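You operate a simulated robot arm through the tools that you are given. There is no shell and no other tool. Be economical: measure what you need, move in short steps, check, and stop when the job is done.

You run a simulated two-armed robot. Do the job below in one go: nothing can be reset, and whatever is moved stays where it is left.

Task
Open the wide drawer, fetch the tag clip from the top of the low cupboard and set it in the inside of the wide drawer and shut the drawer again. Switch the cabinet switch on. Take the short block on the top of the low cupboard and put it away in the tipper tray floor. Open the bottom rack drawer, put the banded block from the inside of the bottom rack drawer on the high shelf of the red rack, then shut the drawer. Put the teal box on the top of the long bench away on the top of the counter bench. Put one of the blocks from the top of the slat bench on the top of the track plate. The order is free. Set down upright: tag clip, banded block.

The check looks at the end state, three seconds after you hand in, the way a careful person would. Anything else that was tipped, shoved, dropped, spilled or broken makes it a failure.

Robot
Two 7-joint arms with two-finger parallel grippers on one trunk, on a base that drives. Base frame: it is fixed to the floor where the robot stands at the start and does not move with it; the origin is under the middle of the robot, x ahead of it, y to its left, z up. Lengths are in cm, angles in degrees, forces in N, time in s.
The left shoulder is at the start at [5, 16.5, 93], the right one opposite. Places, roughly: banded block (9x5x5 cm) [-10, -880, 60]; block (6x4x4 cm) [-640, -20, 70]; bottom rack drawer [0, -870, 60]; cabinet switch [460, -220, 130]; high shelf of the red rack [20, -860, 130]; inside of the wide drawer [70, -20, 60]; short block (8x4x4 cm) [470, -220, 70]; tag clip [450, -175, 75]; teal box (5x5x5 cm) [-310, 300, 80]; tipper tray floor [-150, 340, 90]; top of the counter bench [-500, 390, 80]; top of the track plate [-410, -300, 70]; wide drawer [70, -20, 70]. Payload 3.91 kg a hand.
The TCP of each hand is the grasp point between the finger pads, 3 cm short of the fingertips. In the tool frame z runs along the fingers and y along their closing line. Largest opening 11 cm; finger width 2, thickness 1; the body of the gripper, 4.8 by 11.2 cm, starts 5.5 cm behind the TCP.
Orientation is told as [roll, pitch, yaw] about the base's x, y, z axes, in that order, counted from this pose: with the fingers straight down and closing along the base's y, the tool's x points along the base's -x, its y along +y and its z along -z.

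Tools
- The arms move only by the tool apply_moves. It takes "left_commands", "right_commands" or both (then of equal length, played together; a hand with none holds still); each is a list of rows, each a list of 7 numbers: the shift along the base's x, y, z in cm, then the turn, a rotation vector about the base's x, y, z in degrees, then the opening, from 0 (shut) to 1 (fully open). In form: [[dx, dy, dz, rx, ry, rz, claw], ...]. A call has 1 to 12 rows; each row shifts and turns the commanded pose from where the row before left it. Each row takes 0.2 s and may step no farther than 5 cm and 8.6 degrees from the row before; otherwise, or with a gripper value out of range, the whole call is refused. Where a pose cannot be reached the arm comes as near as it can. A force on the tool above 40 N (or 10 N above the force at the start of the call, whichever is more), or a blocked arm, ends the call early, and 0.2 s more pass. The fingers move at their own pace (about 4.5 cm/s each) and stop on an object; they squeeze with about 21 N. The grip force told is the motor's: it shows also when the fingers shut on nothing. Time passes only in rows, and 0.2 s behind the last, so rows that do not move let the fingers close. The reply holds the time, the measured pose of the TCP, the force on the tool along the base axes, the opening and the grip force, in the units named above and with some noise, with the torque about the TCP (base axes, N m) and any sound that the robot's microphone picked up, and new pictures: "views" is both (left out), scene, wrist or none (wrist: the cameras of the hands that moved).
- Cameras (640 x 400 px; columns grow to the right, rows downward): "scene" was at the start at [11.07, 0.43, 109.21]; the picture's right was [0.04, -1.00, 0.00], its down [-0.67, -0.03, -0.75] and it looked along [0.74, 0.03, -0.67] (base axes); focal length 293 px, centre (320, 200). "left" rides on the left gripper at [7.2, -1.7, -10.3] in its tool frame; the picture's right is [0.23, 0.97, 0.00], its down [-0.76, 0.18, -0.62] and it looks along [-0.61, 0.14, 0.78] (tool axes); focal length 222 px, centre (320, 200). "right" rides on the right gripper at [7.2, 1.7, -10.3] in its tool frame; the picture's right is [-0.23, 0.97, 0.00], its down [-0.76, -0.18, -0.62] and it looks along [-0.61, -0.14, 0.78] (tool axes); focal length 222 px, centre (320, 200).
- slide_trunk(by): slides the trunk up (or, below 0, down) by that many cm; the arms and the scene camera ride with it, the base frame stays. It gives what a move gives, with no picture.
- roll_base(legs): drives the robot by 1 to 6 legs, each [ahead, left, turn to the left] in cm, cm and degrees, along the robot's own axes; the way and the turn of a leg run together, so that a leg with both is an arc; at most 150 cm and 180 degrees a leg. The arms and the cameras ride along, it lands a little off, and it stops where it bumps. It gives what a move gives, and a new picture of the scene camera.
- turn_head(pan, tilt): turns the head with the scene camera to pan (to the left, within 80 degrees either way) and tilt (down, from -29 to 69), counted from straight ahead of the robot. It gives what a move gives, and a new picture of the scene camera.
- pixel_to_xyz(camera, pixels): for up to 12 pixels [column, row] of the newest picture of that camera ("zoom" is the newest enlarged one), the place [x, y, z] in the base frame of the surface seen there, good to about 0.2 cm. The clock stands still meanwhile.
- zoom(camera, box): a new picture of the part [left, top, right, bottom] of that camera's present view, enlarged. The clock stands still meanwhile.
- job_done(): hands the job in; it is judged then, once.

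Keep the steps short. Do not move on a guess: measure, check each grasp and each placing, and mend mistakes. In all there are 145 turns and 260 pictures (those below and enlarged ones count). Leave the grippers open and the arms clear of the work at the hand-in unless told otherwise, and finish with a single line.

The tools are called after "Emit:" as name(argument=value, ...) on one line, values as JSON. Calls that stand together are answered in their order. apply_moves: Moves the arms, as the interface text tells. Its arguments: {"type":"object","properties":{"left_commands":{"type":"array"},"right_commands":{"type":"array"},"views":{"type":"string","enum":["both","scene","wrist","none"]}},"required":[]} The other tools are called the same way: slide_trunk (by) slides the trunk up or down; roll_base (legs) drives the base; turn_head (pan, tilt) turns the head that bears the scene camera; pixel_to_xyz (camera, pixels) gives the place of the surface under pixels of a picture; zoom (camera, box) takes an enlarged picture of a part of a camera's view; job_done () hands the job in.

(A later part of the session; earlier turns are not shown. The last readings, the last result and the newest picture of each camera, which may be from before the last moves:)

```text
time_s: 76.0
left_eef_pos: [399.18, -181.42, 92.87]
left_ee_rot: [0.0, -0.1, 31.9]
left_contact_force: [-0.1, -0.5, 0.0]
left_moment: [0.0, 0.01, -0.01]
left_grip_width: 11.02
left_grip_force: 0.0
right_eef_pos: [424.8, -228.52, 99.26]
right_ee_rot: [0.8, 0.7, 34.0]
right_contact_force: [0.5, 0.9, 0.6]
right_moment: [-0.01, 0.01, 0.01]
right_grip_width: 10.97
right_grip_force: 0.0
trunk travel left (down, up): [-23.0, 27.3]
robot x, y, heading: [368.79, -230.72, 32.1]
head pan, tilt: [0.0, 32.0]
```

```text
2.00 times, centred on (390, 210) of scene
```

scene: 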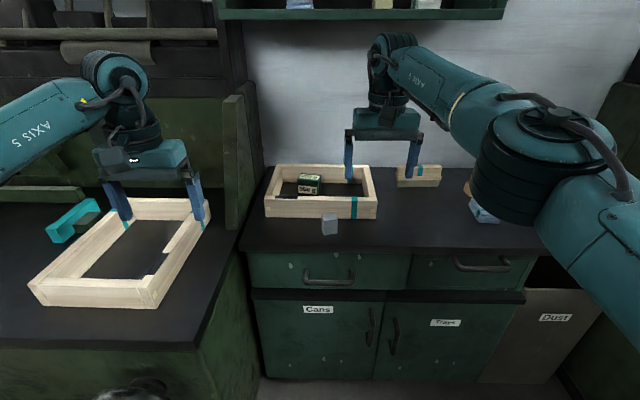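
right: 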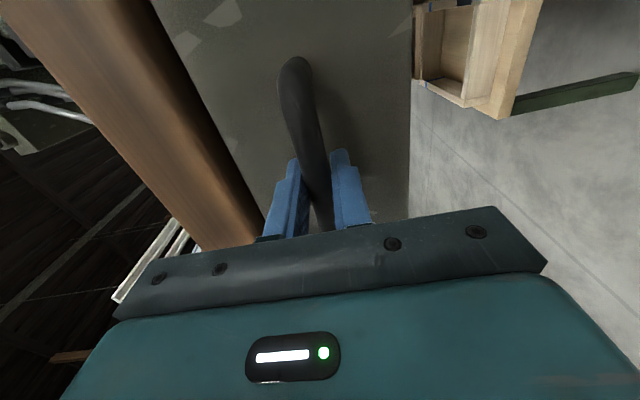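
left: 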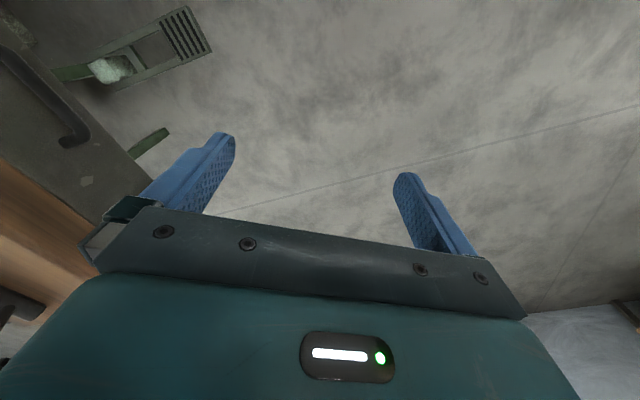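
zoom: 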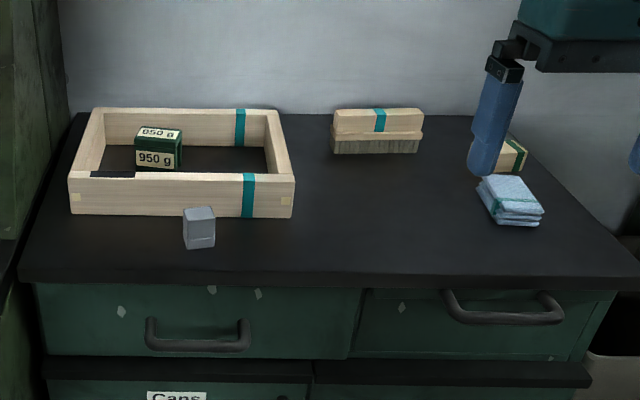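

The tag clip isn't clear yet. I'll look into the frame from above with the right wrist camera.

Emit:
apply_moves(right_commands=[[-0.5, 4.3, 0, 0, 0, 0, 1], [-0.5, 4.3, 0, 0, 0, 0, 1], [-0.5, 4.3, 0, 0, 0, 0, 1], [-0.5, 4.3, 0, 0, 0, 0, 1], [-0.5, 4.3, 0, 0, 0, 0, 1], [-0.5, 4.3, 0, 0, 0, 0, 1], [-0.5, 4.3, 0, 0, 0, 0, 1], [0, 0, 0, 0, 0, 0, 1]], views="wrist")

Emit:
pixel_to_xyz(camera="zoom", pixels=[[75, 178], [95, 112], [275, 112], [290, 180], [200, 212], [185, 225], [213, 225], [510, 155], [520, 165], [495, 145], [380, 145], [530, 12]])

```text
time_s: 77.8
left_eef_pos: [399.07, -181.39, 92.92]
left_ee_rot: [0.0, -0.2, 31.9]
left_contact_force: [-0.4, 0.1, 1.0]
left_moment: [0.04, 0.01, -0.01]
left_grip_width: 10.98
left_grip_force: 0.0
right_eef_pos: [420.02, -200.05, 98.69]
right_ee_rot: [0.8, 0.6, 34.0]
right_contact_force: [-0.2, -0.1, -0.9]
right_moment: [0.03, 0.01, -0.02]
right_grip_width: 10.98
right_grip_force: 0.1
right hand out of reach, approached as far as the arm can: row 7
trunk travel left (down, up): [-23.0, 27.3]
robot x, y, heading: [368.88, -230.79, 32.0]
head pan, tilt: [0.0, 32.0]
```

right: 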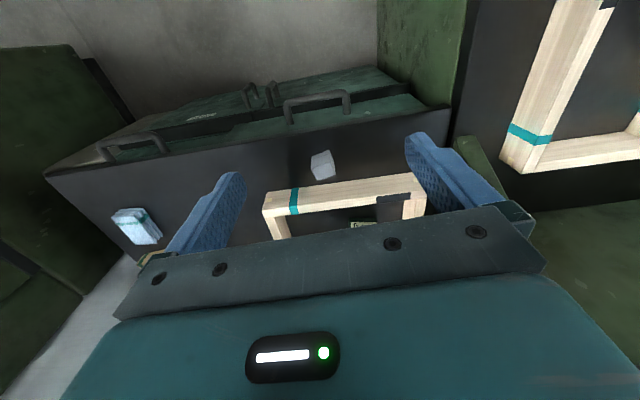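

```text
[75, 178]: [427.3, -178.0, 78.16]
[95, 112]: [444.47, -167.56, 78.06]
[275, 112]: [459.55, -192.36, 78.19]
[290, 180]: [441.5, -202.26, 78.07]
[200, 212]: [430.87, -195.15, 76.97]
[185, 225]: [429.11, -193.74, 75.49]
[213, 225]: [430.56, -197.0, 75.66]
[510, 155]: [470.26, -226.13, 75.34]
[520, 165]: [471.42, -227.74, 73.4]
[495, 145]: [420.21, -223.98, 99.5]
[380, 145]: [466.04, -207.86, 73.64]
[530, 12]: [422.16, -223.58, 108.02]
```

A dark piece straddles the frame wall at (395,203) in the wrist view. I'll zoom both cameras on it.

Emit:
zoom(camera="right", box=[300, 140, 440, 230])

Emit:
zoom(camera="scene", box=[255, 150, 395, 240])

Emit:
turn_head(pan=-10, tilt=5)

```text
4.44 times, centred on (370, 185) of right
```

zoom: 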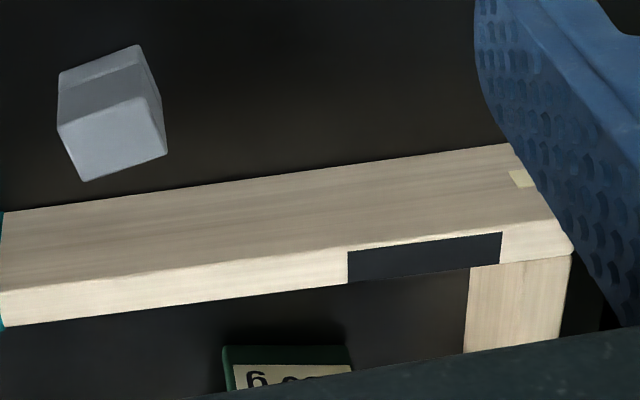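

```text
4.44 times, centred on (325, 195) of scene
```

zoom: 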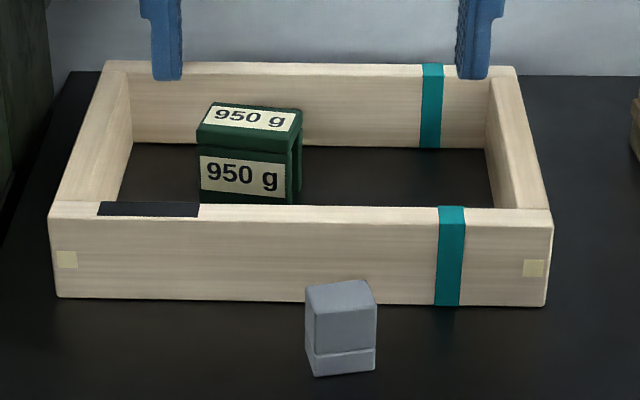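

```text
time_s: 78.7
left_eef_pos: [399.13, -181.46, 92.87]
left_ee_rot: [0.0, 0.0, 31.9]
left_contact_force: [0.1, -0.2, -0.8]
left_moment: [-0.01, -0.02, 0.04]
left_grip_width: 10.97
left_grip_force: 0.2
right_eef_pos: [419.96, -200.0, 98.7]
right_ee_rot: [0.8, 0.6, 34.1]
right_contact_force: [-0.7, 0.6, -0.9]
right_moment: [-0.02, -0.01, 0.04]
right_grip_width: 11.0
right_grip_force: 0.1
trunk travel left (down, up): [-23.0, 27.3]
robot x, y, heading: [369.16, -230.62, 32.0]
head pan, tilt: [-10.0, 5.0]
```

scene: 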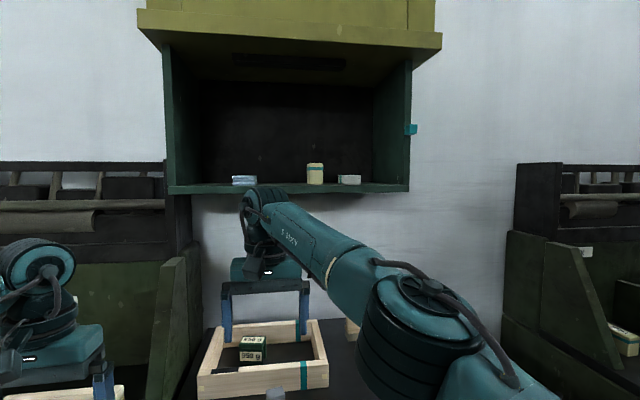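

The dark patch is only a painted mark. The green folded "950 g" piece looks like the tag clip. The teal piece at (411,129) on the cabinet's side may be the switch, so I'll zoom in on both.

Emit:
zoom(camera="scene", box=[380, 100, 450, 150])

Emit:
pixel_to_xyz(camera="scene", pixels=[[411, 129], [407, 129], [415, 129], [411, 122], [404, 185], [400, 188], [385, 60], [409, 70], [170, 188], [300, 189]])

Emit:
zoom(camera="scene", box=[205, 320, 335, 400])

```text
8.00 times, centred on (415, 125) of scene
```

zoom: 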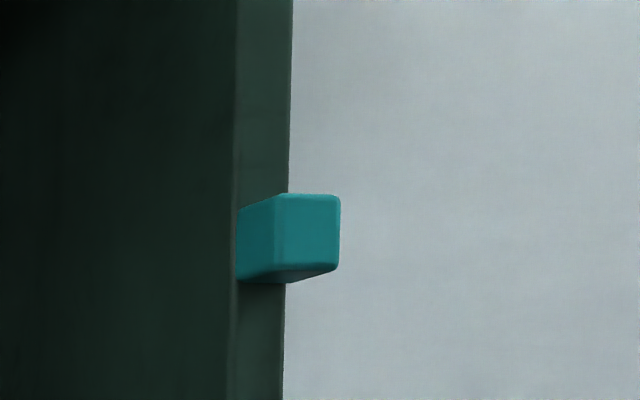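

```text
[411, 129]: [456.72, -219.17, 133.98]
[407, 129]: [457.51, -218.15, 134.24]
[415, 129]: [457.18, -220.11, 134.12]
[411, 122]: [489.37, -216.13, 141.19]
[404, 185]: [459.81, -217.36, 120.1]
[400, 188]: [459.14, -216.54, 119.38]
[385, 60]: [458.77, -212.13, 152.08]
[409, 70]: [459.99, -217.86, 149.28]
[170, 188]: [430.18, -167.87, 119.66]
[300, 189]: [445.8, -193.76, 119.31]
```

```text
4.92 times, centred on (270, 360) of scene
```

zoom: 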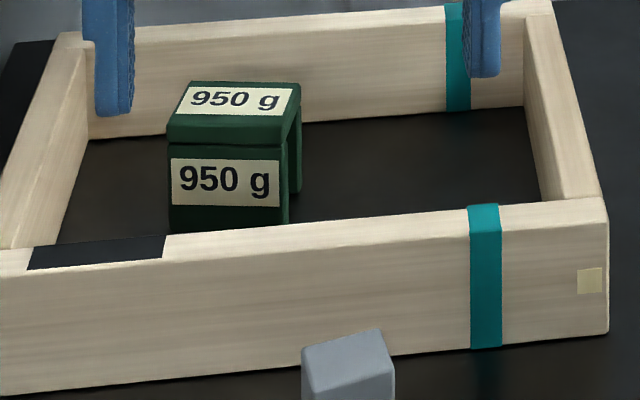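

The green piece is an inverted U, so it is the tag clip and it stands upright now. I'll measure its corners for the grasp.

Emit:
pixel_to_xyz(camera="zoom", pixels=[[191, 85], [297, 86], [286, 139], [171, 139], [230, 115], [172, 220], [283, 222], [296, 180], [235, 220], [60, 225], [450, 220], [300, 110]])

```text
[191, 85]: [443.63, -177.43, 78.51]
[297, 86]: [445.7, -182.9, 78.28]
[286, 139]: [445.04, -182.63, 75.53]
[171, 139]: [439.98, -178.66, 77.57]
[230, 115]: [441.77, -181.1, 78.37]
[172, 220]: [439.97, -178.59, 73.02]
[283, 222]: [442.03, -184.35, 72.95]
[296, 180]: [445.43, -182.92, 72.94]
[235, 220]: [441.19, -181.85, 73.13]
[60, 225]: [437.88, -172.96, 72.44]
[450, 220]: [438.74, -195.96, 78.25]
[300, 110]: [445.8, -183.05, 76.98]
```

The clip is 5.9 × 3.8 × 6 cm, centred at (442.8,-180.9), with its width direction at 111°. I'll move the right hand aside and bring the left hand inward, yawed to match. Then I'll drive 27 cm forward.

Emit:
apply_moves(right_commands=[[0.07, -4.2, 0, 0, 0, 0, 1], [0.07, -4.2, 0, 0, 0, 0, 1], [0.07, -4.2, 0, 0, 0, 0, 1], [0.07, -4.2, 0, 0, 0, 0, 1], [0.07, -4.2, 0, 0, 0, 0, 1], [0.07, -4.2, 0, 0, 0, 0, 1], [0.07, -4.2, 0, 0, 0, 0, 1]], left_commands=[[0.63, -2.63, 0.5, 0, 0, -1.57, 1], [0.63, -2.63, 0.5, 0, 0, -1.57, 1], [0.63, -2.63, 0.5, 0, 0, -1.57, 1], [0.63, -2.63, 0.5, 0, 0, -1.57, 1], [0.63, -2.63, 0.5, 0, 0, -1.57, 1], [0.63, -2.63, 0.5, 0, 0, -1.57, 1], [0.63, -2.63, 0.5, 0, 0, -1.57, 1]], views="none")

Emit:
turn_head(pan=10, tilt=35)

Emit:
roll_base(legs=[[27, 0, 0]])

```text
time_s: 80.3
left_eef_pos: [403.51, -200.05, 96.45]
left_ee_rot: [0.1, -0.1, 20.8]
left_contact_force: [0.4, 0.5, 0.1]
left_moment: [0.03, 0.0, 0.02]
left_grip_width: 10.98
left_grip_force: 0.1
right_eef_pos: [420.56, -229.61, 98.7]
right_ee_rot: [0.8, 0.6, 34.1]
right_contact_force: [0.4, -0.8, -0.6]
right_moment: [-0.02, 0.0, 0.03]
right_grip_width: 11.03
right_grip_force: 0.0
trunk travel left (down, up): [-23.0, 27.3]
robot x, y, heading: [368.95, -230.34, 31.9]
head pan, tilt: [-10.0, 5.0]
```

```text
time_s: 81.3
left_eef_pos: [403.64, -199.84, 96.41]
left_ee_rot: [0.0, -0.1, 20.9]
left_contact_force: [-0.1, 1.1, 0.0]
left_moment: [0.03, -0.02, 0.01]
left_grip_width: 11.0
left_grip_force: 0.1
right_eef_pos: [420.62, -229.63, 98.72]
right_ee_rot: [0.8, 0.6, 34.1]
right_contact_force: [-0.4, 0.0, 0.1]
right_moment: [0.01, 0.01, -0.02]
right_grip_width: 10.97
right_grip_force: 0.1
trunk travel left (down, up): [-23.0, 27.3]
robot x, y, heading: [368.85, -230.71, 31.9]
head pan, tilt: [10.0, 35.0]
```

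scene: 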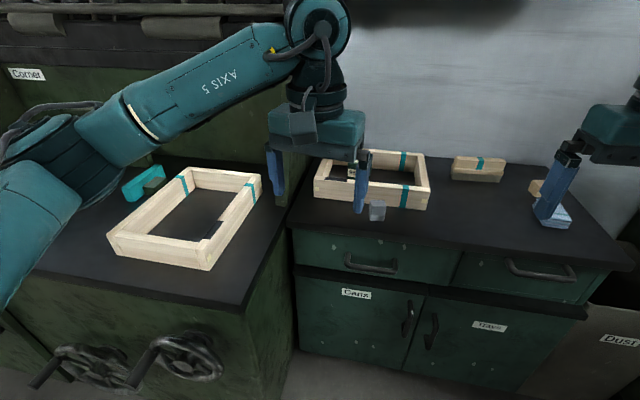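

```text
time_s: 83.0
left_eef_pos: [422.76, -188.52, 96.47]
left_ee_rot: [0.1, 0.0, 21.3]
left_contact_force: [0.7, 0.5, 0.4]
left_moment: [-0.01, 0.01, 0.01]
left_grip_width: 11.01
left_grip_force: 0.1
right_eef_pos: [439.69, -218.11, 98.71]
right_ee_rot: [0.8, 0.6, 34.5]
right_contact_force: [-0.4, 0.0, -0.8]
right_moment: [0.0, 0.01, -0.01]
right_grip_width: 11.03
right_grip_force: 0.0
trunk travel left (down, up): [-23.0, 27.3]
robot x, y, heading: [388.52, -219.6, 32.2]
head pan, tilt: [10.0, 35.0]
stopped in leg 1: the robot was blocked; the commanded pose is now the measured one
```

scene: 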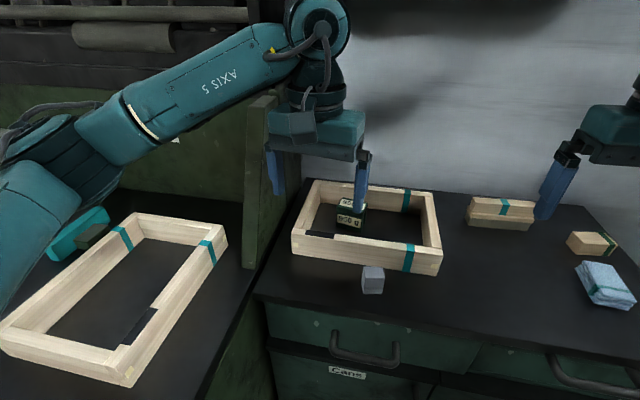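

It was blocked after 22.6 cm, but that should be near enough. I'll bring the left hand above the clip and check.

Emit:
apply_moves(left_commands=[[4, 1.52, -1.5, 0, 0, 0, 1], [4, 1.52, -1.5, 0, 0, 0, 1], [4, 1.52, -1.5, 0, 0, 0, 1], [4, 1.52, -1.5, 0, 0, 0, 1], [4, 1.52, -1.5, 0, 0, 0, 1], [0, 0, 0, 0, 0, 0, 1]])

```text
time_s: 84.4
left_eef_pos: [439.11, -181.37, 88.38]
left_ee_rot: [0.1, 0.0, 21.3]
left_contact_force: [0.1, 0.7, -0.3]
left_moment: [-0.01, 0.0, 0.02]
left_grip_width: 11.0
left_grip_force: 0.0
left hand out of reach, approached as far as the arm can: row 5
right_eef_pos: [439.87, -217.97, 98.64]
right_ee_rot: [0.6, 0.7, 34.4]
right_contact_force: [-0.1, 0.0, -0.2]
right_moment: [-0.02, -0.01, -0.05]
right_grip_width: 11.0
right_grip_force: 0.1
trunk travel left (down, up): [-23.0, 27.3]
robot x, y, heading: [388.45, -219.15, 32.2]
head pan, tilt: [10.0, 35.0]
```

scene: 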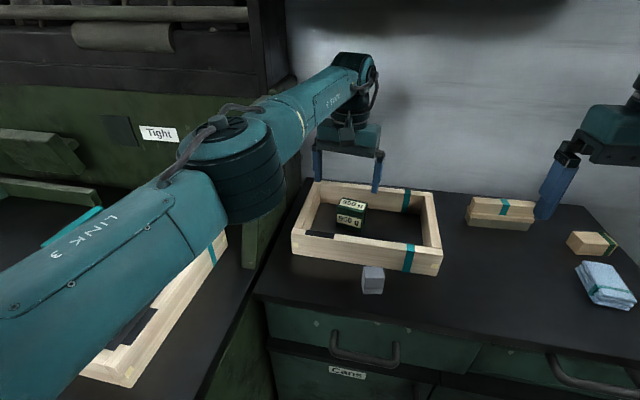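
left: 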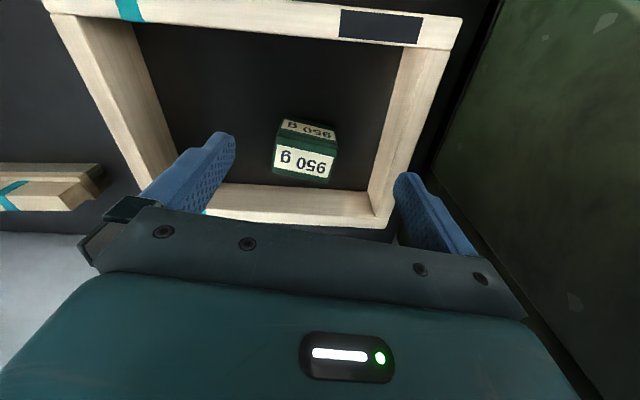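

The left hand is 3.7 cm short and the machine on the left blocks the base. I'll lower the hand slightly to stay under the wall cabinet, then shift the base right 15 cm and ahead 6 cm.

Emit:
apply_moves(left_commands=[[0, 0, -2, 0, 0, 0, 1], [0, 0, -2, 0, 0, 0, 1]], views="none")

Emit:
roll_base(legs=[[-2, 0, 0], [0, -15, 0], [9, 0, 0]])

```text
time_s: 85.0
left_eef_pos: [439.07, -181.46, 84.22]
left_ee_rot: [0.0, 0.0, 21.5]
left_contact_force: [-0.4, -0.7, 0.1]
left_moment: [0.03, -0.02, 0.01]
left_grip_width: 11.0
left_grip_force: 0.0
right_eef_pos: [439.85, -218.06, 98.59]
right_ee_rot: [0.8, 0.7, 34.5]
right_contact_force: [-0.7, -0.1, 0.4]
right_moment: [0.02, -0.04, 0.0]
right_grip_width: 11.02
right_grip_force: 0.1
trunk travel left (down, up): [-23.0, 27.3]
robot x, y, heading: [388.78, -219.53, 32.1]
head pan, tilt: [10.0, 35.0]
```

```text
time_s: 87.4
left_eef_pos: [452.77, -190.16, 84.24]
left_ee_rot: [0.0, 0.0, 21.4]
left_contact_force: [0.7, -0.1, -0.3]
left_moment: [-0.04, -0.01, 0.0]
left_grip_width: 10.98
left_grip_force: 0.2
right_eef_pos: [453.41, -226.86, 98.63]
right_ee_rot: [0.8, 0.7, 34.5]
right_contact_force: [-0.4, -0.1, -0.5]
right_moment: [0.04, 0.02, -0.04]
right_grip_width: 11.02
right_grip_force: 0.1
trunk travel left (down, up): [-23.0, 27.3]
robot x, y, heading: [402.03, -228.17, 32.0]
head pan, tilt: [10.0, 35.0]
```

scene: 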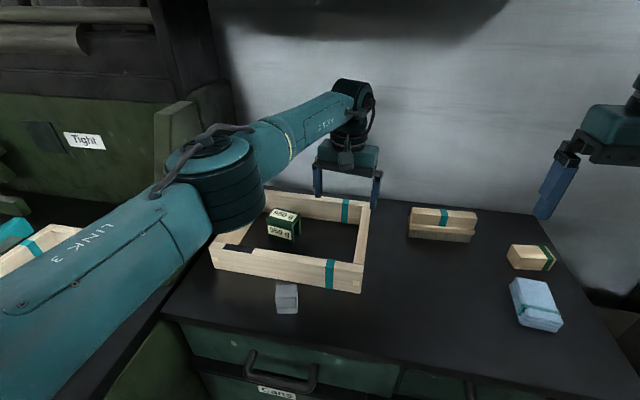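

I'll move the left hand over the clip and check with the wrist camera.

Emit:
apply_moves(left_commands=[[-3.33, 3.1, 0, 0, 0, 0, 1], [-3.33, 3.1, 0, 0, 0, 0, 1], [-3.33, 3.1, 0, 0, 0, 0, 1], [0, 0, 0, 0, 0, 0, 1]])

Emit:
pixel_to_xyz(camera="left", pixels=[[290, 150], [320, 150], [305, 165]])

```text
time_s: 88.4
left_eef_pos: [442.79, -181.18, 84.28]
left_ee_rot: [0.1, 0.0, 21.3]
left_contact_force: [0.0, -0.1, 0.6]
left_moment: [0.0, 0.01, 0.0]
left_grip_width: 11.03
left_grip_force: 0.0
right_eef_pos: [453.5, -226.8, 98.63]
right_ee_rot: [0.7, 0.6, 34.5]
right_contact_force: [0.0, -0.6, 0.6]
right_moment: [0.03, 0.03, 0.01]
right_grip_width: 11.0
right_grip_force: 0.0
trunk travel left (down, up): [-23.0, 27.3]
robot x, y, heading: [401.58, -228.2, 32.6]
head pan, tilt: [10.0, 35.0]
```

scene: 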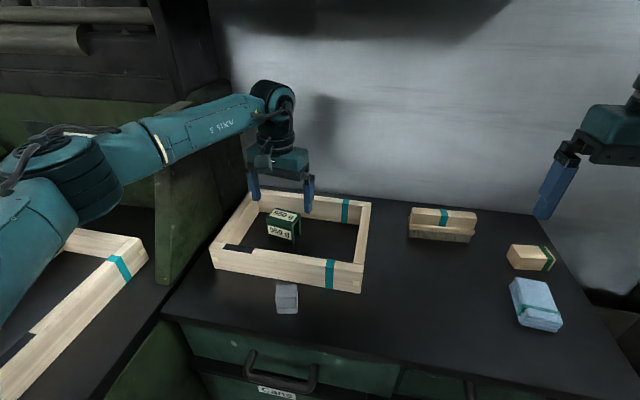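
left: 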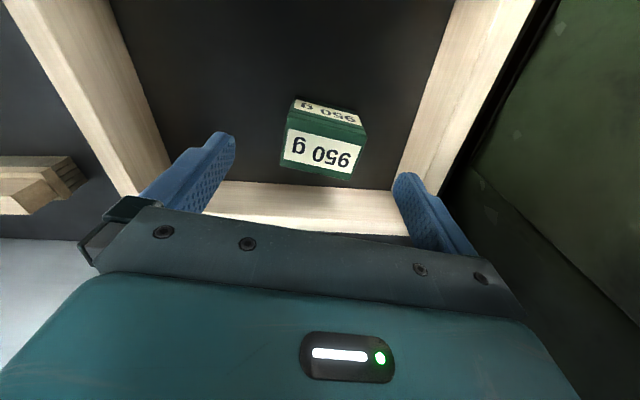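

```text
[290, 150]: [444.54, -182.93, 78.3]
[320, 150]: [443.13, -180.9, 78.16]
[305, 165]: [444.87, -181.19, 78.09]
```

Emit:
pixel_to_xyz(camera="left", pixels=[[283, 163], [354, 178], [363, 137], [294, 115], [320, 170], [330, 125], [325, 148]])

```text
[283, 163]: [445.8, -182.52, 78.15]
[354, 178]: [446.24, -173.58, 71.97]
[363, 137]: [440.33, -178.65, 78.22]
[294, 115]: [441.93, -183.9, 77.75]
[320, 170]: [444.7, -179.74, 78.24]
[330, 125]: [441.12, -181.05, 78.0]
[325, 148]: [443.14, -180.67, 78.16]
```

The clip centre is (443.0,-180.7), 3° off the hand's yaw. I'll descend to z≈76 and close.

Emit:
apply_moves(left_commands=[[0.1, 0.25, -2.1, 0, 0, -1.5, 1], [0.1, 0.25, -2.1, 0, 0, -1.5, 1], [0, 0, -2.1, 0, 0, 0, 1], [0, 0, -2.0, 0, 0, 0, 1], [0, 0, 0, 0, 0, 0, 1], [0, 0, 0, 0, 0, 0, 0.3], [0, 0, 0, 0, 0, 0, 0.3], [0, 0, 0, 0, 0, 0, 0.3], [0, 0, 0, 0, 0, 0, 0.3], [0, 0, 0, 0, 0, 0, 0.3]], views="wrist")

```text
time_s: 90.6
left_eef_pos: [443.04, -180.32, 75.92]
left_ee_rot: [0.0, 0.0, 18.4]
left_contact_force: [-0.5, 0.1, -0.2]
left_moment: [-0.01, 0.02, -0.02]
left_grip_width: 6.38
left_grip_force: 21.8
right_eef_pos: [453.48, -226.82, 98.68]
right_ee_rot: [0.9, 0.7, 34.4]
right_contact_force: [0.3, 0.2, 0.0]
right_moment: [-0.02, 0.0, 0.0]
right_grip_width: 10.97
right_grip_force: 0.0
trunk travel left (down, up): [-23.0, 27.3]
robot x, y, heading: [402.31, -228.32, 32.2]
head pan, tilt: [10.0, 35.0]
```

left: 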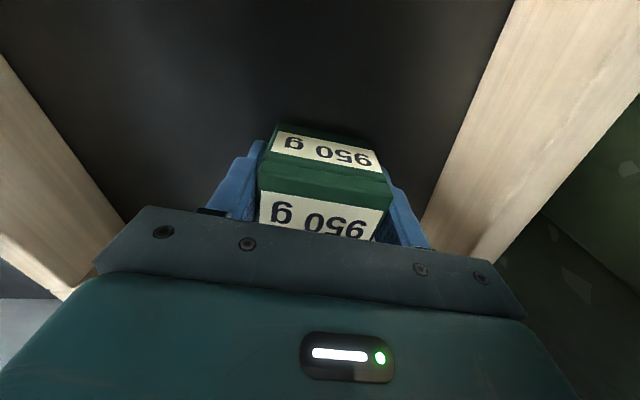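

Gripped: width 6.4 cm, force 22 N. I'll lift and draw the left hand back over the robot's front, then measure the block.

Emit:
apply_moves(left_commands=[[0, 0, 2, 0, 0, 0, 0.3], [0, 0, 3, 0, 0, 0, 0.3], [0, 0, 3, 0, 0, 0, 0.3], [-1, -0.6, 3, 0, 0, 0, 0.3], [-4, -1.5, 1, 0, 0, 0, 0.3], [-4, -1.5, 1, 0, 0, 0, 0.3], [-4, -1.5, 1, 0, 0, 0, 0.3], [-4, -1.5, 1, 0, 0, 0, 0.3], [0, 0, 0, 0, 0, 0, 0.3]], views="scene")

Emit:
zoom(camera="scene", box=[480, 220, 600, 340])

Emit:
pixel_to_xyz(camera="scene", pixels=[[512, 246], [520, 267], [552, 268], [546, 248], [530, 250], [508, 262], [555, 262], [530, 300], [441, 225], [441, 238]])

```text
time_s: 92.6
left_eef_pos: [426.13, -187.0, 90.79]
left_ee_rot: [0.0, 0.0, 18.4]
left_contact_force: [0.0, -0.2, 0.7]
left_moment: [0.02, -0.01, 0.01]
left_grip_width: 6.38
left_grip_force: 20.3
right_eef_pos: [453.3, -226.81, 98.57]
right_ee_rot: [0.8, 0.7, 34.4]
right_contact_force: [0.4, -0.6, 0.1]
right_moment: [0.05, -0.01, 0.01]
right_grip_width: 11.0
right_grip_force: 0.0
trunk travel left (down, up): [-23.0, 27.3]
robot x, y, heading: [401.95, -228.48, 32.3]
head pan, tilt: [10.0, 35.0]
```

scene: 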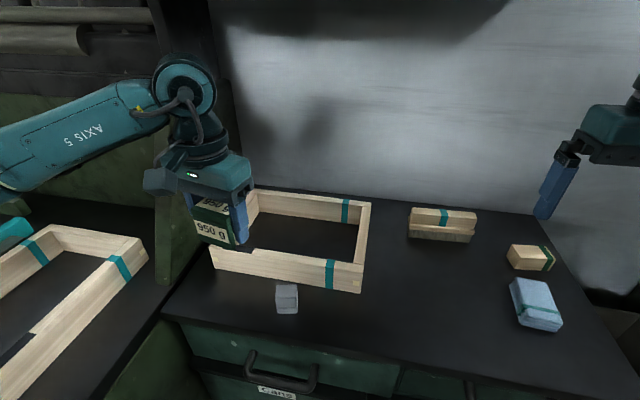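

```text
3.33 times, centred on (540, 280) of scene
```

zoom: 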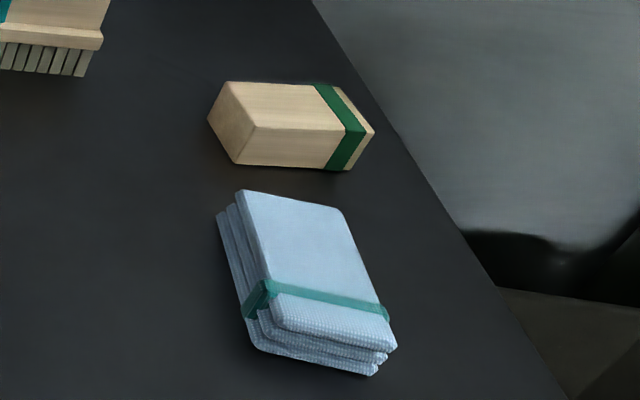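

```text
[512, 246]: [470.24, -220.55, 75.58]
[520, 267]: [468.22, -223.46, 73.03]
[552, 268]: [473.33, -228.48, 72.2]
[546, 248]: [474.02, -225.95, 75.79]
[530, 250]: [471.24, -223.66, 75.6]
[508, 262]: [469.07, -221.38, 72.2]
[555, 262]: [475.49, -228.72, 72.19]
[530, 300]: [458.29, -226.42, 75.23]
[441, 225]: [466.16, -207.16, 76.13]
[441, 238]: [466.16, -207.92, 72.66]
```

Emit:
pixel_to_xyz(camera="zoom", pixels=[[232, 86], [336, 90], [368, 130], [257, 125], [300, 105], [240, 160], [345, 168]])

```text
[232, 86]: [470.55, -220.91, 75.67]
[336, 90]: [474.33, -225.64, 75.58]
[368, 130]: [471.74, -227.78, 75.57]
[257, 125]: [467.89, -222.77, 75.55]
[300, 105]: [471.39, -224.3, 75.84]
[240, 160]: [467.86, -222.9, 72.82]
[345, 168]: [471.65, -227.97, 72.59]
```

The block is centred at (471.2,-224.3) with its top at 75.7 and its long axis at −51.6°. I'll grip it lengthwise with the right hand, which needs only +4° of yaw. First above it.

Emit:
apply_moves(right_commands=[[3, 0.4, -2.5, 0, 0, 0.8, 1], [3.6, 0.5, -2.5, 0, 0, 0.8, 1], [3.6, 0.5, -2.5, 0, 0, 0.8, 1], [3.6, 0.5, -2.5, 0, 0, 0.8, 1], [4, 0.6, -2.5, 0, 0, 0.8, 1], [0, 0, 0, 0, 0, 0, 1]])

```text
time_s: 94.0
left_eef_pos: [426.22, -186.8, 90.77]
left_ee_rot: [-0.1, 0.0, 18.4]
left_contact_force: [0.4, 0.3, -0.8]
left_moment: [0.0, 0.02, -0.02]
left_grip_width: 6.36
left_grip_force: 20.5
right_eef_pos: [471.1, -224.22, 86.12]
right_ee_rot: [0.8, 0.6, 38.5]
right_contact_force: [0.6, 0.7, -0.7]
right_moment: [0.0, 0.0, 0.02]
right_grip_width: 10.99
right_grip_force: 0.1
trunk travel left (down, up): [-23.0, 27.3]
robot x, y, heading: [402.04, -228.29, 32.3]
head pan, tilt: [10.0, 35.0]
```

scene: 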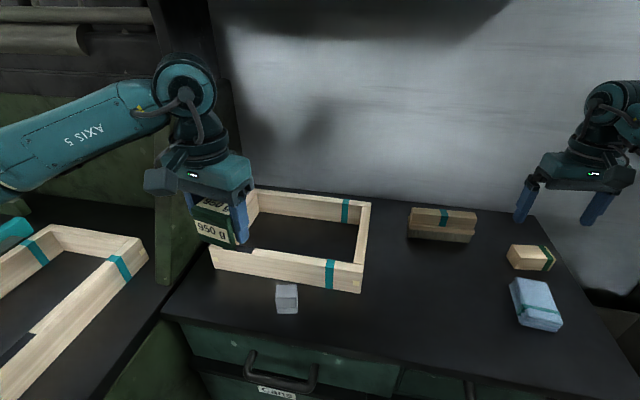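
right: 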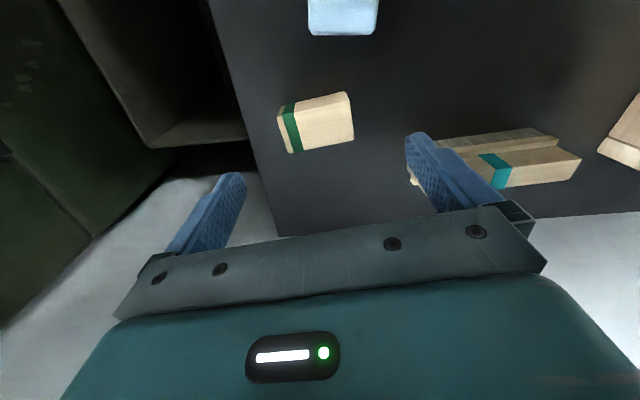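

The hand is reached and aligned. I'll descend to z 75.6 and close.

Emit:
apply_moves(right_commands=[[0, 0, -2.6, 0, 0, 0, 1], [0, 0, -2.6, 0, 0, 0, 1], [0, 0, -2.6, 0, 0, 0, 1], [0, 0, -2.6, 0, 0, 0, 1], [0, 0, 0, 0, 0, 0, 1], [0, 0, 0, 0, 0, 0, 0.3], [0, 0, 0, 0, 0, 0, 0.3], [0, 0, 0, 0, 0, 0, 0.3], [0, 0, 0, 0, 0, 0, 0.3], [0, 0, 0, 0, 0, 0, 0.3]], views="wrist")

```text
time_s: 96.2
left_eef_pos: [426.29, -186.87, 90.68]
left_ee_rot: [0.0, 0.0, 18.4]
left_contact_force: [-0.5, -0.6, -0.6]
left_moment: [0.02, 0.01, 0.01]
left_grip_width: 6.35
left_grip_force: 21.0
right_eef_pos: [471.22, -224.36, 75.82]
right_ee_rot: [0.7, 0.6, 38.4]
right_contact_force: [-1.0, 0.4, 0.1]
right_moment: [-0.02, -0.02, 0.02]
right_grip_width: 6.96
right_grip_force: 20.7
trunk travel left (down, up): [-23.0, 27.3]
robot x, y, heading: [402.11, -228.56, 32.1]
head pan, tilt: [10.0, 35.0]
```

right: 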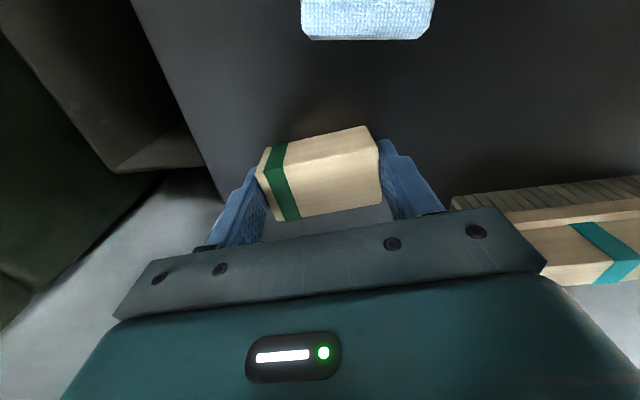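

Gripped: width 7 cm, force 21 N. I'll lift, draw it back, then move the base back and right to see the switch from the side.

Emit:
apply_moves(right_commands=[[0, 0, 2, 0, 0, 0, 0.3], [0, 0, 3, 0, 0, 0, 0.3], [-0.5, -0.5, 3, 0, 0, 0, 0.3], [-3.5, -2, 2, 0, 0, 0, 0.3], [-4, -2.4, 1, 0, 0, 0, 0.3], [-4, -2.4, 1, 0, 0, 0, 0.3], [-4, -2.4, 1, 0, 0, 0, 0.3], [-4, -2.4, 1, 0, 0, 0, 0.3]], views="none")

Emit:
roll_base(legs=[[-30, 0, 0], [0, -45, 0], [0, 0, 25]])

Emit:
turn_head(pan=0, tilt=0)

```text
time_s: 98.0
left_eef_pos: [426.15, -186.96, 90.66]
left_ee_rot: [0.0, 0.0, 18.4]
left_contact_force: [0.1, 0.0, -0.9]
left_moment: [0.01, 0.01, -0.02]
left_grip_width: 6.36
left_grip_force: 20.6
right_eef_pos: [451.13, -236.57, 89.74]
right_ee_rot: [0.8, 0.7, 38.6]
right_contact_force: [-0.9, -0.4, -0.1]
right_moment: [0.01, -0.01, 0.01]
right_grip_width: 6.97
right_grip_force: 21.2
trunk travel left (down, up): [-23.0, 27.3]
robot x, y, heading: [402.01, -228.22, 32.2]
head pan, tilt: [10.0, 35.0]
```

```text
time_s: 103.7
left_eef_pos: [404.74, -235.24, 90.72]
left_ee_rot: [0.1, -0.1, 43.5]
left_contact_force: [-0.1, 0.2, -0.6]
left_moment: [-0.04, -0.01, 0.01]
left_grip_width: 6.38
left_grip_force: 21.1
right_eef_pos: [448.33, -269.52, 89.73]
right_ee_rot: [0.9, 0.7, 63.5]
right_contact_force: [0.3, 0.1, -0.3]
right_moment: [0.03, 0.01, 0.0]
right_grip_width: 6.94
right_grip_force: 21.0
trunk travel left (down, up): [-23.0, 27.3]
robot x, y, heading: [400.26, -283.11, 57.4]
head pan, tilt: [10.0, 35.0]
```

scene: 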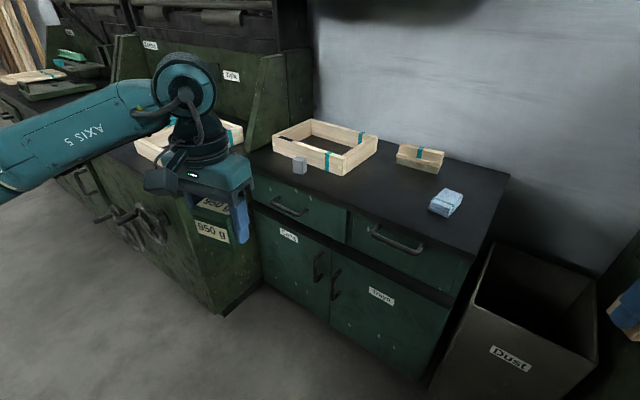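

```text
time_s: 104.7
left_eef_pos: [404.69, -235.24, 90.7]
left_ee_rot: [0.1, 0.0, 43.5]
left_contact_force: [-0.4, 0.0, 0.0]
left_moment: [-0.01, 0.01, -0.01]
left_grip_width: 6.41
left_grip_force: 20.6
right_eef_pos: [448.4, -269.54, 89.72]
right_ee_rot: [0.7, 0.7, 63.6]
right_contact_force: [-0.3, 0.1, -0.8]
right_moment: [0.01, -0.01, 0.02]
right_grip_width: 6.92
right_grip_force: 20.6
trunk travel left (down, up): [-23.0, 27.3]
robot x, y, heading: [400.01, -283.01, 57.2]
head pan, tilt: [0.0, 0.0]
```

scene: 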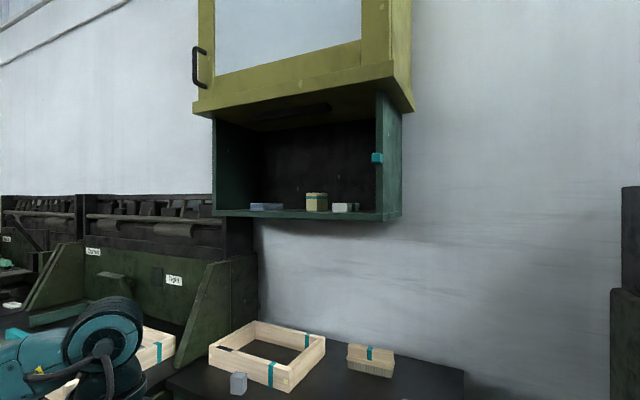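

Emit:
zoom(camera="scene", box=[355, 130, 415, 190])

Emit:
pixel_to_xyz(camera="scene", pixels=[[377, 158], [374, 158], [381, 158], [377, 154], [377, 161], [390, 158], [398, 158], [378, 170], [378, 140]])

```text
6.67 times, centred on (385, 160) of scene
```

zoom: 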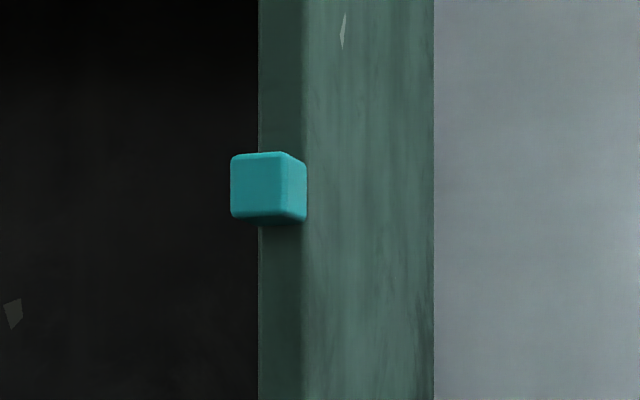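

```text
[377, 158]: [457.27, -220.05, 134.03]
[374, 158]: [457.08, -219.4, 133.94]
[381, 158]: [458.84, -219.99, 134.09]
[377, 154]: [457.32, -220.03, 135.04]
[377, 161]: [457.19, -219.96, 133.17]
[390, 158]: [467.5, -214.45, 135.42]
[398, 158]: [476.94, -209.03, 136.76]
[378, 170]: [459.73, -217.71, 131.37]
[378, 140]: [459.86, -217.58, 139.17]
```

The switch is a teal push button about 2 cm wide on the front edge of the side panel, with its face at (457.1,-219.6,134). I'll check the yellow cabinet's overhang above it.

Emit:
pixel_to_xyz(camera="scene", pixels=[[390, 72], [390, 66], [410, 106], [197, 106], [300, 85], [384, 95]])

Emit:
slide_trunk(by=25)

Emit:
roll_base(legs=[[0, 0, -27], [0, 36, 0]])

```text
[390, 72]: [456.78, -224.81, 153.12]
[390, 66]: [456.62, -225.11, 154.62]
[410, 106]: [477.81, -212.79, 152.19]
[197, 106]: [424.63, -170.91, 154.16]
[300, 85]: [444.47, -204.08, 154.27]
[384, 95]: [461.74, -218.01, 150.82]
```

```text
time_s: 107.3
left_eef_pos: [404.62, -235.21, 115.7]
left_ee_rot: [0.0, 0.0, 43.5]
left_contact_force: [0.2, -0.9, -0.7]
left_moment: [0.0, -0.01, 0.04]
left_grip_width: 6.36
left_grip_force: 20.8
right_eef_pos: [448.4, -269.52, 114.59]
right_ee_rot: [0.9, 0.7, 63.6]
right_contact_force: [-0.2, 0.0, -0.9]
right_moment: [0.0, 0.03, -0.02]
right_grip_width: 6.97
right_grip_force: 20.6
trunk travel left (down, up): [-48.0, 2.3]
robot x, y, heading: [400.28, -283.1, 57.3]
head pan, tilt: [0.0, 0.0]
```

```text
time_s: 111.0
left_eef_pos: [407.78, -211.34, 115.7]
left_ee_rot: [0.0, 0.0, 16.3]
left_contact_force: [-0.5, 0.5, -1.9]
left_moment: [0.0, 0.02, -0.02]
left_grip_width: 6.38
left_grip_force: 21.2
right_eef_pos: [431.04, -261.8, 114.75]
right_ee_rot: [0.7, 0.7, 36.5]
right_contact_force: [-0.3, 0.6, -0.7]
right_moment: [-0.01, -0.03, 0.0]
right_grip_width: 6.94
right_grip_force: 20.9
trunk travel left (down, up): [-48.0, 2.3]
robot x, y, heading: [382.86, -252.09, 30.1]
head pan, tilt: [0.0, 0.0]
```

scene: 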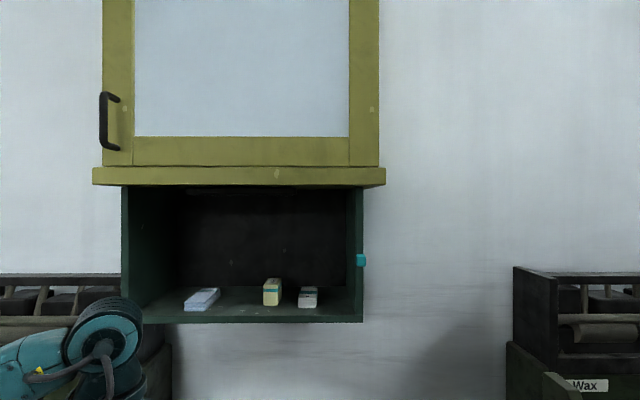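

The overhang starts at z≈151 and n≈281, so it leaves enough room. I'll raise the right hand to z≈135 and pitch it 50° forward. A fingertip can then press the button with the block outside the panel.

Emit:
apply_moves(right_commands=[[-1.14, 2.95, 3.4, 4.21, -7.2, -1.05, 0.3], [-1.14, 2.95, 3.4, 4.21, -7.2, -1.05, 0.3], [-1.14, 2.95, 3.4, 4.21, -7.2, -1.05, 0.3], [-1.14, 2.95, 3.4, 4.21, -7.2, -1.05, 0.3], [-1.14, 2.95, 3.4, 4.21, -7.2, -1.05, 0.3], [-1.14, 2.95, 3.4, 4.21, -7.2, -1.05, 0.3], [0, 0, 0, 0, 0, 0, 0.3]], views="scene")

```text
time_s: 112.6
left_eef_pos: [407.85, -211.46, 115.74]
left_ee_rot: [0.1, 0.0, 16.4]
left_contact_force: [0.1, 0.0, 0.3]
left_moment: [0.01, 0.02, 0.0]
left_grip_width: 6.38
left_grip_force: 20.8
right_eef_pos: [424.5, -244.36, 135.12]
right_ee_rot: [-2.5, -49.4, 31.2]
right_contact_force: [0.1, 0.2, -0.7]
right_moment: [-0.01, 0.02, 0.03]
right_grip_width: 6.95
right_grip_force: 21.1
trunk travel left (down, up): [-48.0, 2.3]
robot x, y, heading: [382.38, -251.9, 30.4]
head pan, tilt: [0.0, 0.0]
```

scene: 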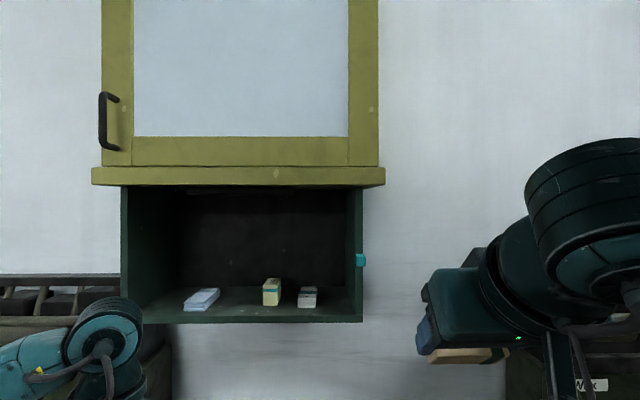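

The pitch is reached. I'll drive forward 22 cm.

Emit:
roll_base(legs=[[22, 0, 0]])

Emit:
pixel_to_xyz(camera="scene", pixels=[[360, 260], [358, 246], [370, 246]])

```text
time_s: 114.2
left_eef_pos: [426.64, -200.49, 115.64]
left_ee_rot: [0.0, -0.1, 16.3]
left_contact_force: [0.3, -0.2, -0.4]
left_moment: [0.02, -0.01, 0.0]
left_grip_width: 6.35
left_grip_force: 20.8
right_eef_pos: [443.24, -233.39, 135.25]
right_ee_rot: [-2.6, -49.2, 31.3]
right_contact_force: [-0.5, 0.1, -1.0]
right_moment: [-0.03, 0.0, -0.02]
right_grip_width: 6.96
right_grip_force: 21.5
trunk travel left (down, up): [-48.0, 2.3]
robot x, y, heading: [400.95, -241.38, 30.1]
head pan, tilt: [0.0, 0.0]
```

scene: 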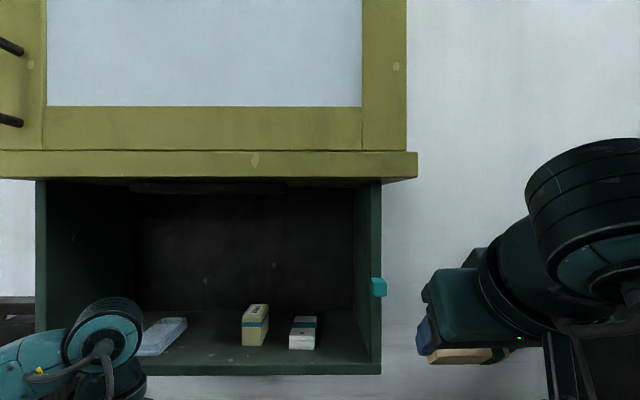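

```text
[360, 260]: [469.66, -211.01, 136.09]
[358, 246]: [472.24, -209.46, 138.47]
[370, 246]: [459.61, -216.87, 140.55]
```

Emit:
pixel_to_xyz(camera="scene", pixels=[[374, 287], [378, 287], [382, 287], [385, 287], [379, 281], [379, 293], [380, 265], [373, 265], [425, 335], [419, 340]])

Emit:
zoom(camera="scene", box=[345, 240, 505, 380])

```text
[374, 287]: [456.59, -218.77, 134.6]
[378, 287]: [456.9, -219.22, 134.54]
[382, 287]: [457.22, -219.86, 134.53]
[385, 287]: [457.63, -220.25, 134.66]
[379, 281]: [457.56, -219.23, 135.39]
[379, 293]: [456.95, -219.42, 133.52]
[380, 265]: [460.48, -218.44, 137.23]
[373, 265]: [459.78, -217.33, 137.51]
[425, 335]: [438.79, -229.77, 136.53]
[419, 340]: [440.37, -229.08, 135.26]
```

```text
2.86 times, centred on (425, 310) of scene
```

zoom: 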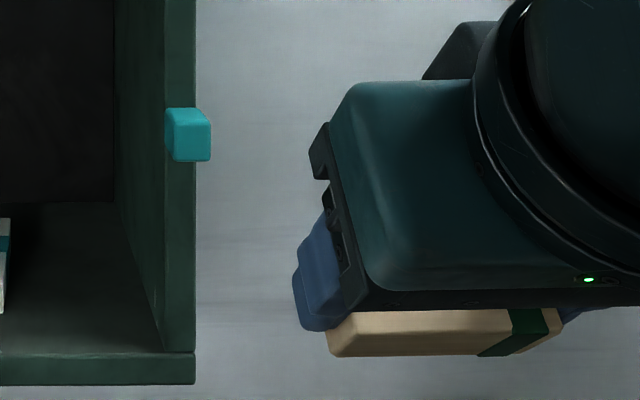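

The button centre is at (457.0,-219.5,134.5). My left finger is about 16 cm in front of it and needs 0.7 cm to the left. I'll advance to about 2.5 cm away and look.

Emit:
apply_moves(right_commands=[[2.8, 1.85, 0.1, 0, 0, 0, 0.3], [2.8, 1.85, 0.1, 0, 0, 0, 0.3], [2.8, 1.85, 0.1, 0, 0, 0, 0.3], [2.8, 1.85, 0, 0, 0, 0, 0.3], [0, 0, 0, 0, 0, 0, 0.3]], views="scene")

Emit:
zoom(camera="scene", box=[330, 220, 490, 360])

```text
time_s: 115.5
left_eef_pos: [426.54, -200.52, 115.73]
left_ee_rot: [0.0, -0.1, 16.4]
left_contact_force: [0.3, 1.0, -0.8]
left_moment: [-0.01, 0.01, 0.0]
left_grip_width: 6.38
left_grip_force: 20.5
right_eef_pos: [454.34, -226.0, 135.57]
right_ee_rot: [-2.4, -49.2, 31.2]
right_contact_force: [-1.4, -0.4, -0.5]
right_moment: [0.01, 0.0, -0.01]
right_grip_width: 6.94
right_grip_force: 21.0
trunk travel left (down, up): [-48.0, 2.3]
robot x, y, heading: [401.21, -241.18, 30.5]
head pan, tilt: [0.0, 0.0]
```

scene: 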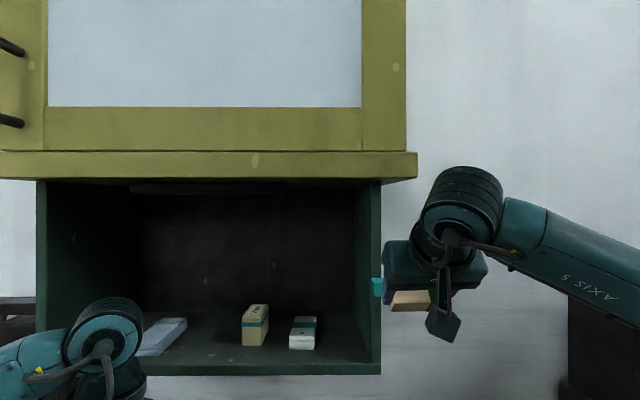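

```text
2.86 times, centred on (410, 290) of scene
```

zoom: 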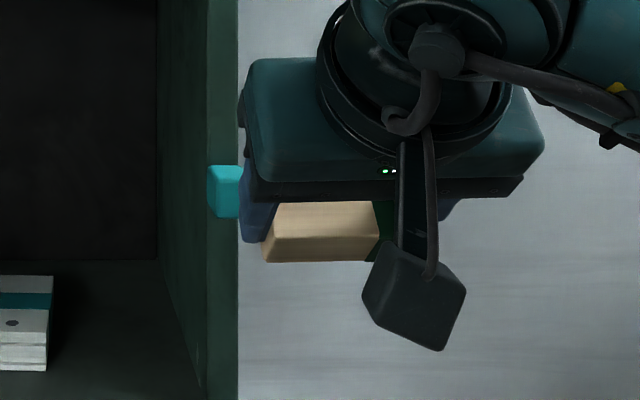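

The finger overlaps the button only slightly, so I'll shift 0.5 cm left and press forward in small steps.

Emit:
apply_moves(right_commands=[[0.44, 0.83, 0, 0, 0, 0, 0.3], [0.7, 0.4, 0, 0, 0, 0, 0.3], [0.7, 0.4, 0, 0, 0, 0, 0.3], [0.35, 0.2, 0, 0, 0, 0, 0.3], [0.35, 0.2, 0, 0, 0, 0, 0.3], [0.35, 0.2, 0, 0, 0, 0, 0.3]], views="scene")

Emit:
zoom(camera="scene", box=[330, 220, 490, 360])

```text
time_s: 116.8
left_eef_pos: [426.13, -200.91, 115.9]
left_ee_rot: [0.3, -0.4, 16.3]
left_contact_force: [0.4, -0.1, -0.5]
left_moment: [0.01, 0.0, 0.01]
left_grip_width: 6.38
left_grip_force: 20.5
right_eef_pos: [456.5, -224.22, 135.82]
right_ee_rot: [-2.6, -49.4, 31.4]
right_contact_force: [-28.7, -21.9, -2.2]
right_moment: [-0.38, 0.33, 1.12]
right_grip_width: 6.94
right_grip_force: 20.7
trunk travel left (down, up): [-48.0, 2.3]
robot x, y, heading: [401.37, -241.01, 30.0]
head pan, tilt: [0.0, 0.0]
```

scene: 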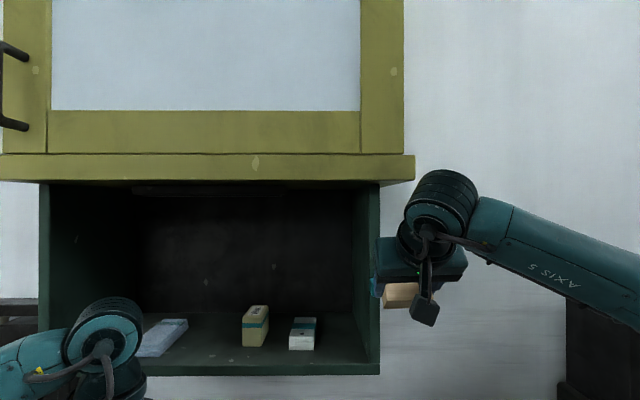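

```text
2.86 times, centred on (410, 290) of scene
```

zoom: 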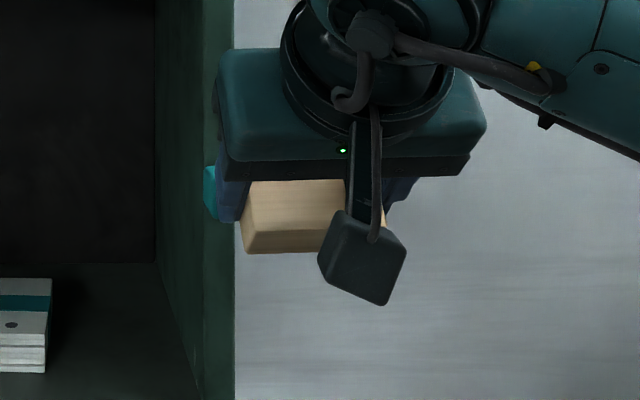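

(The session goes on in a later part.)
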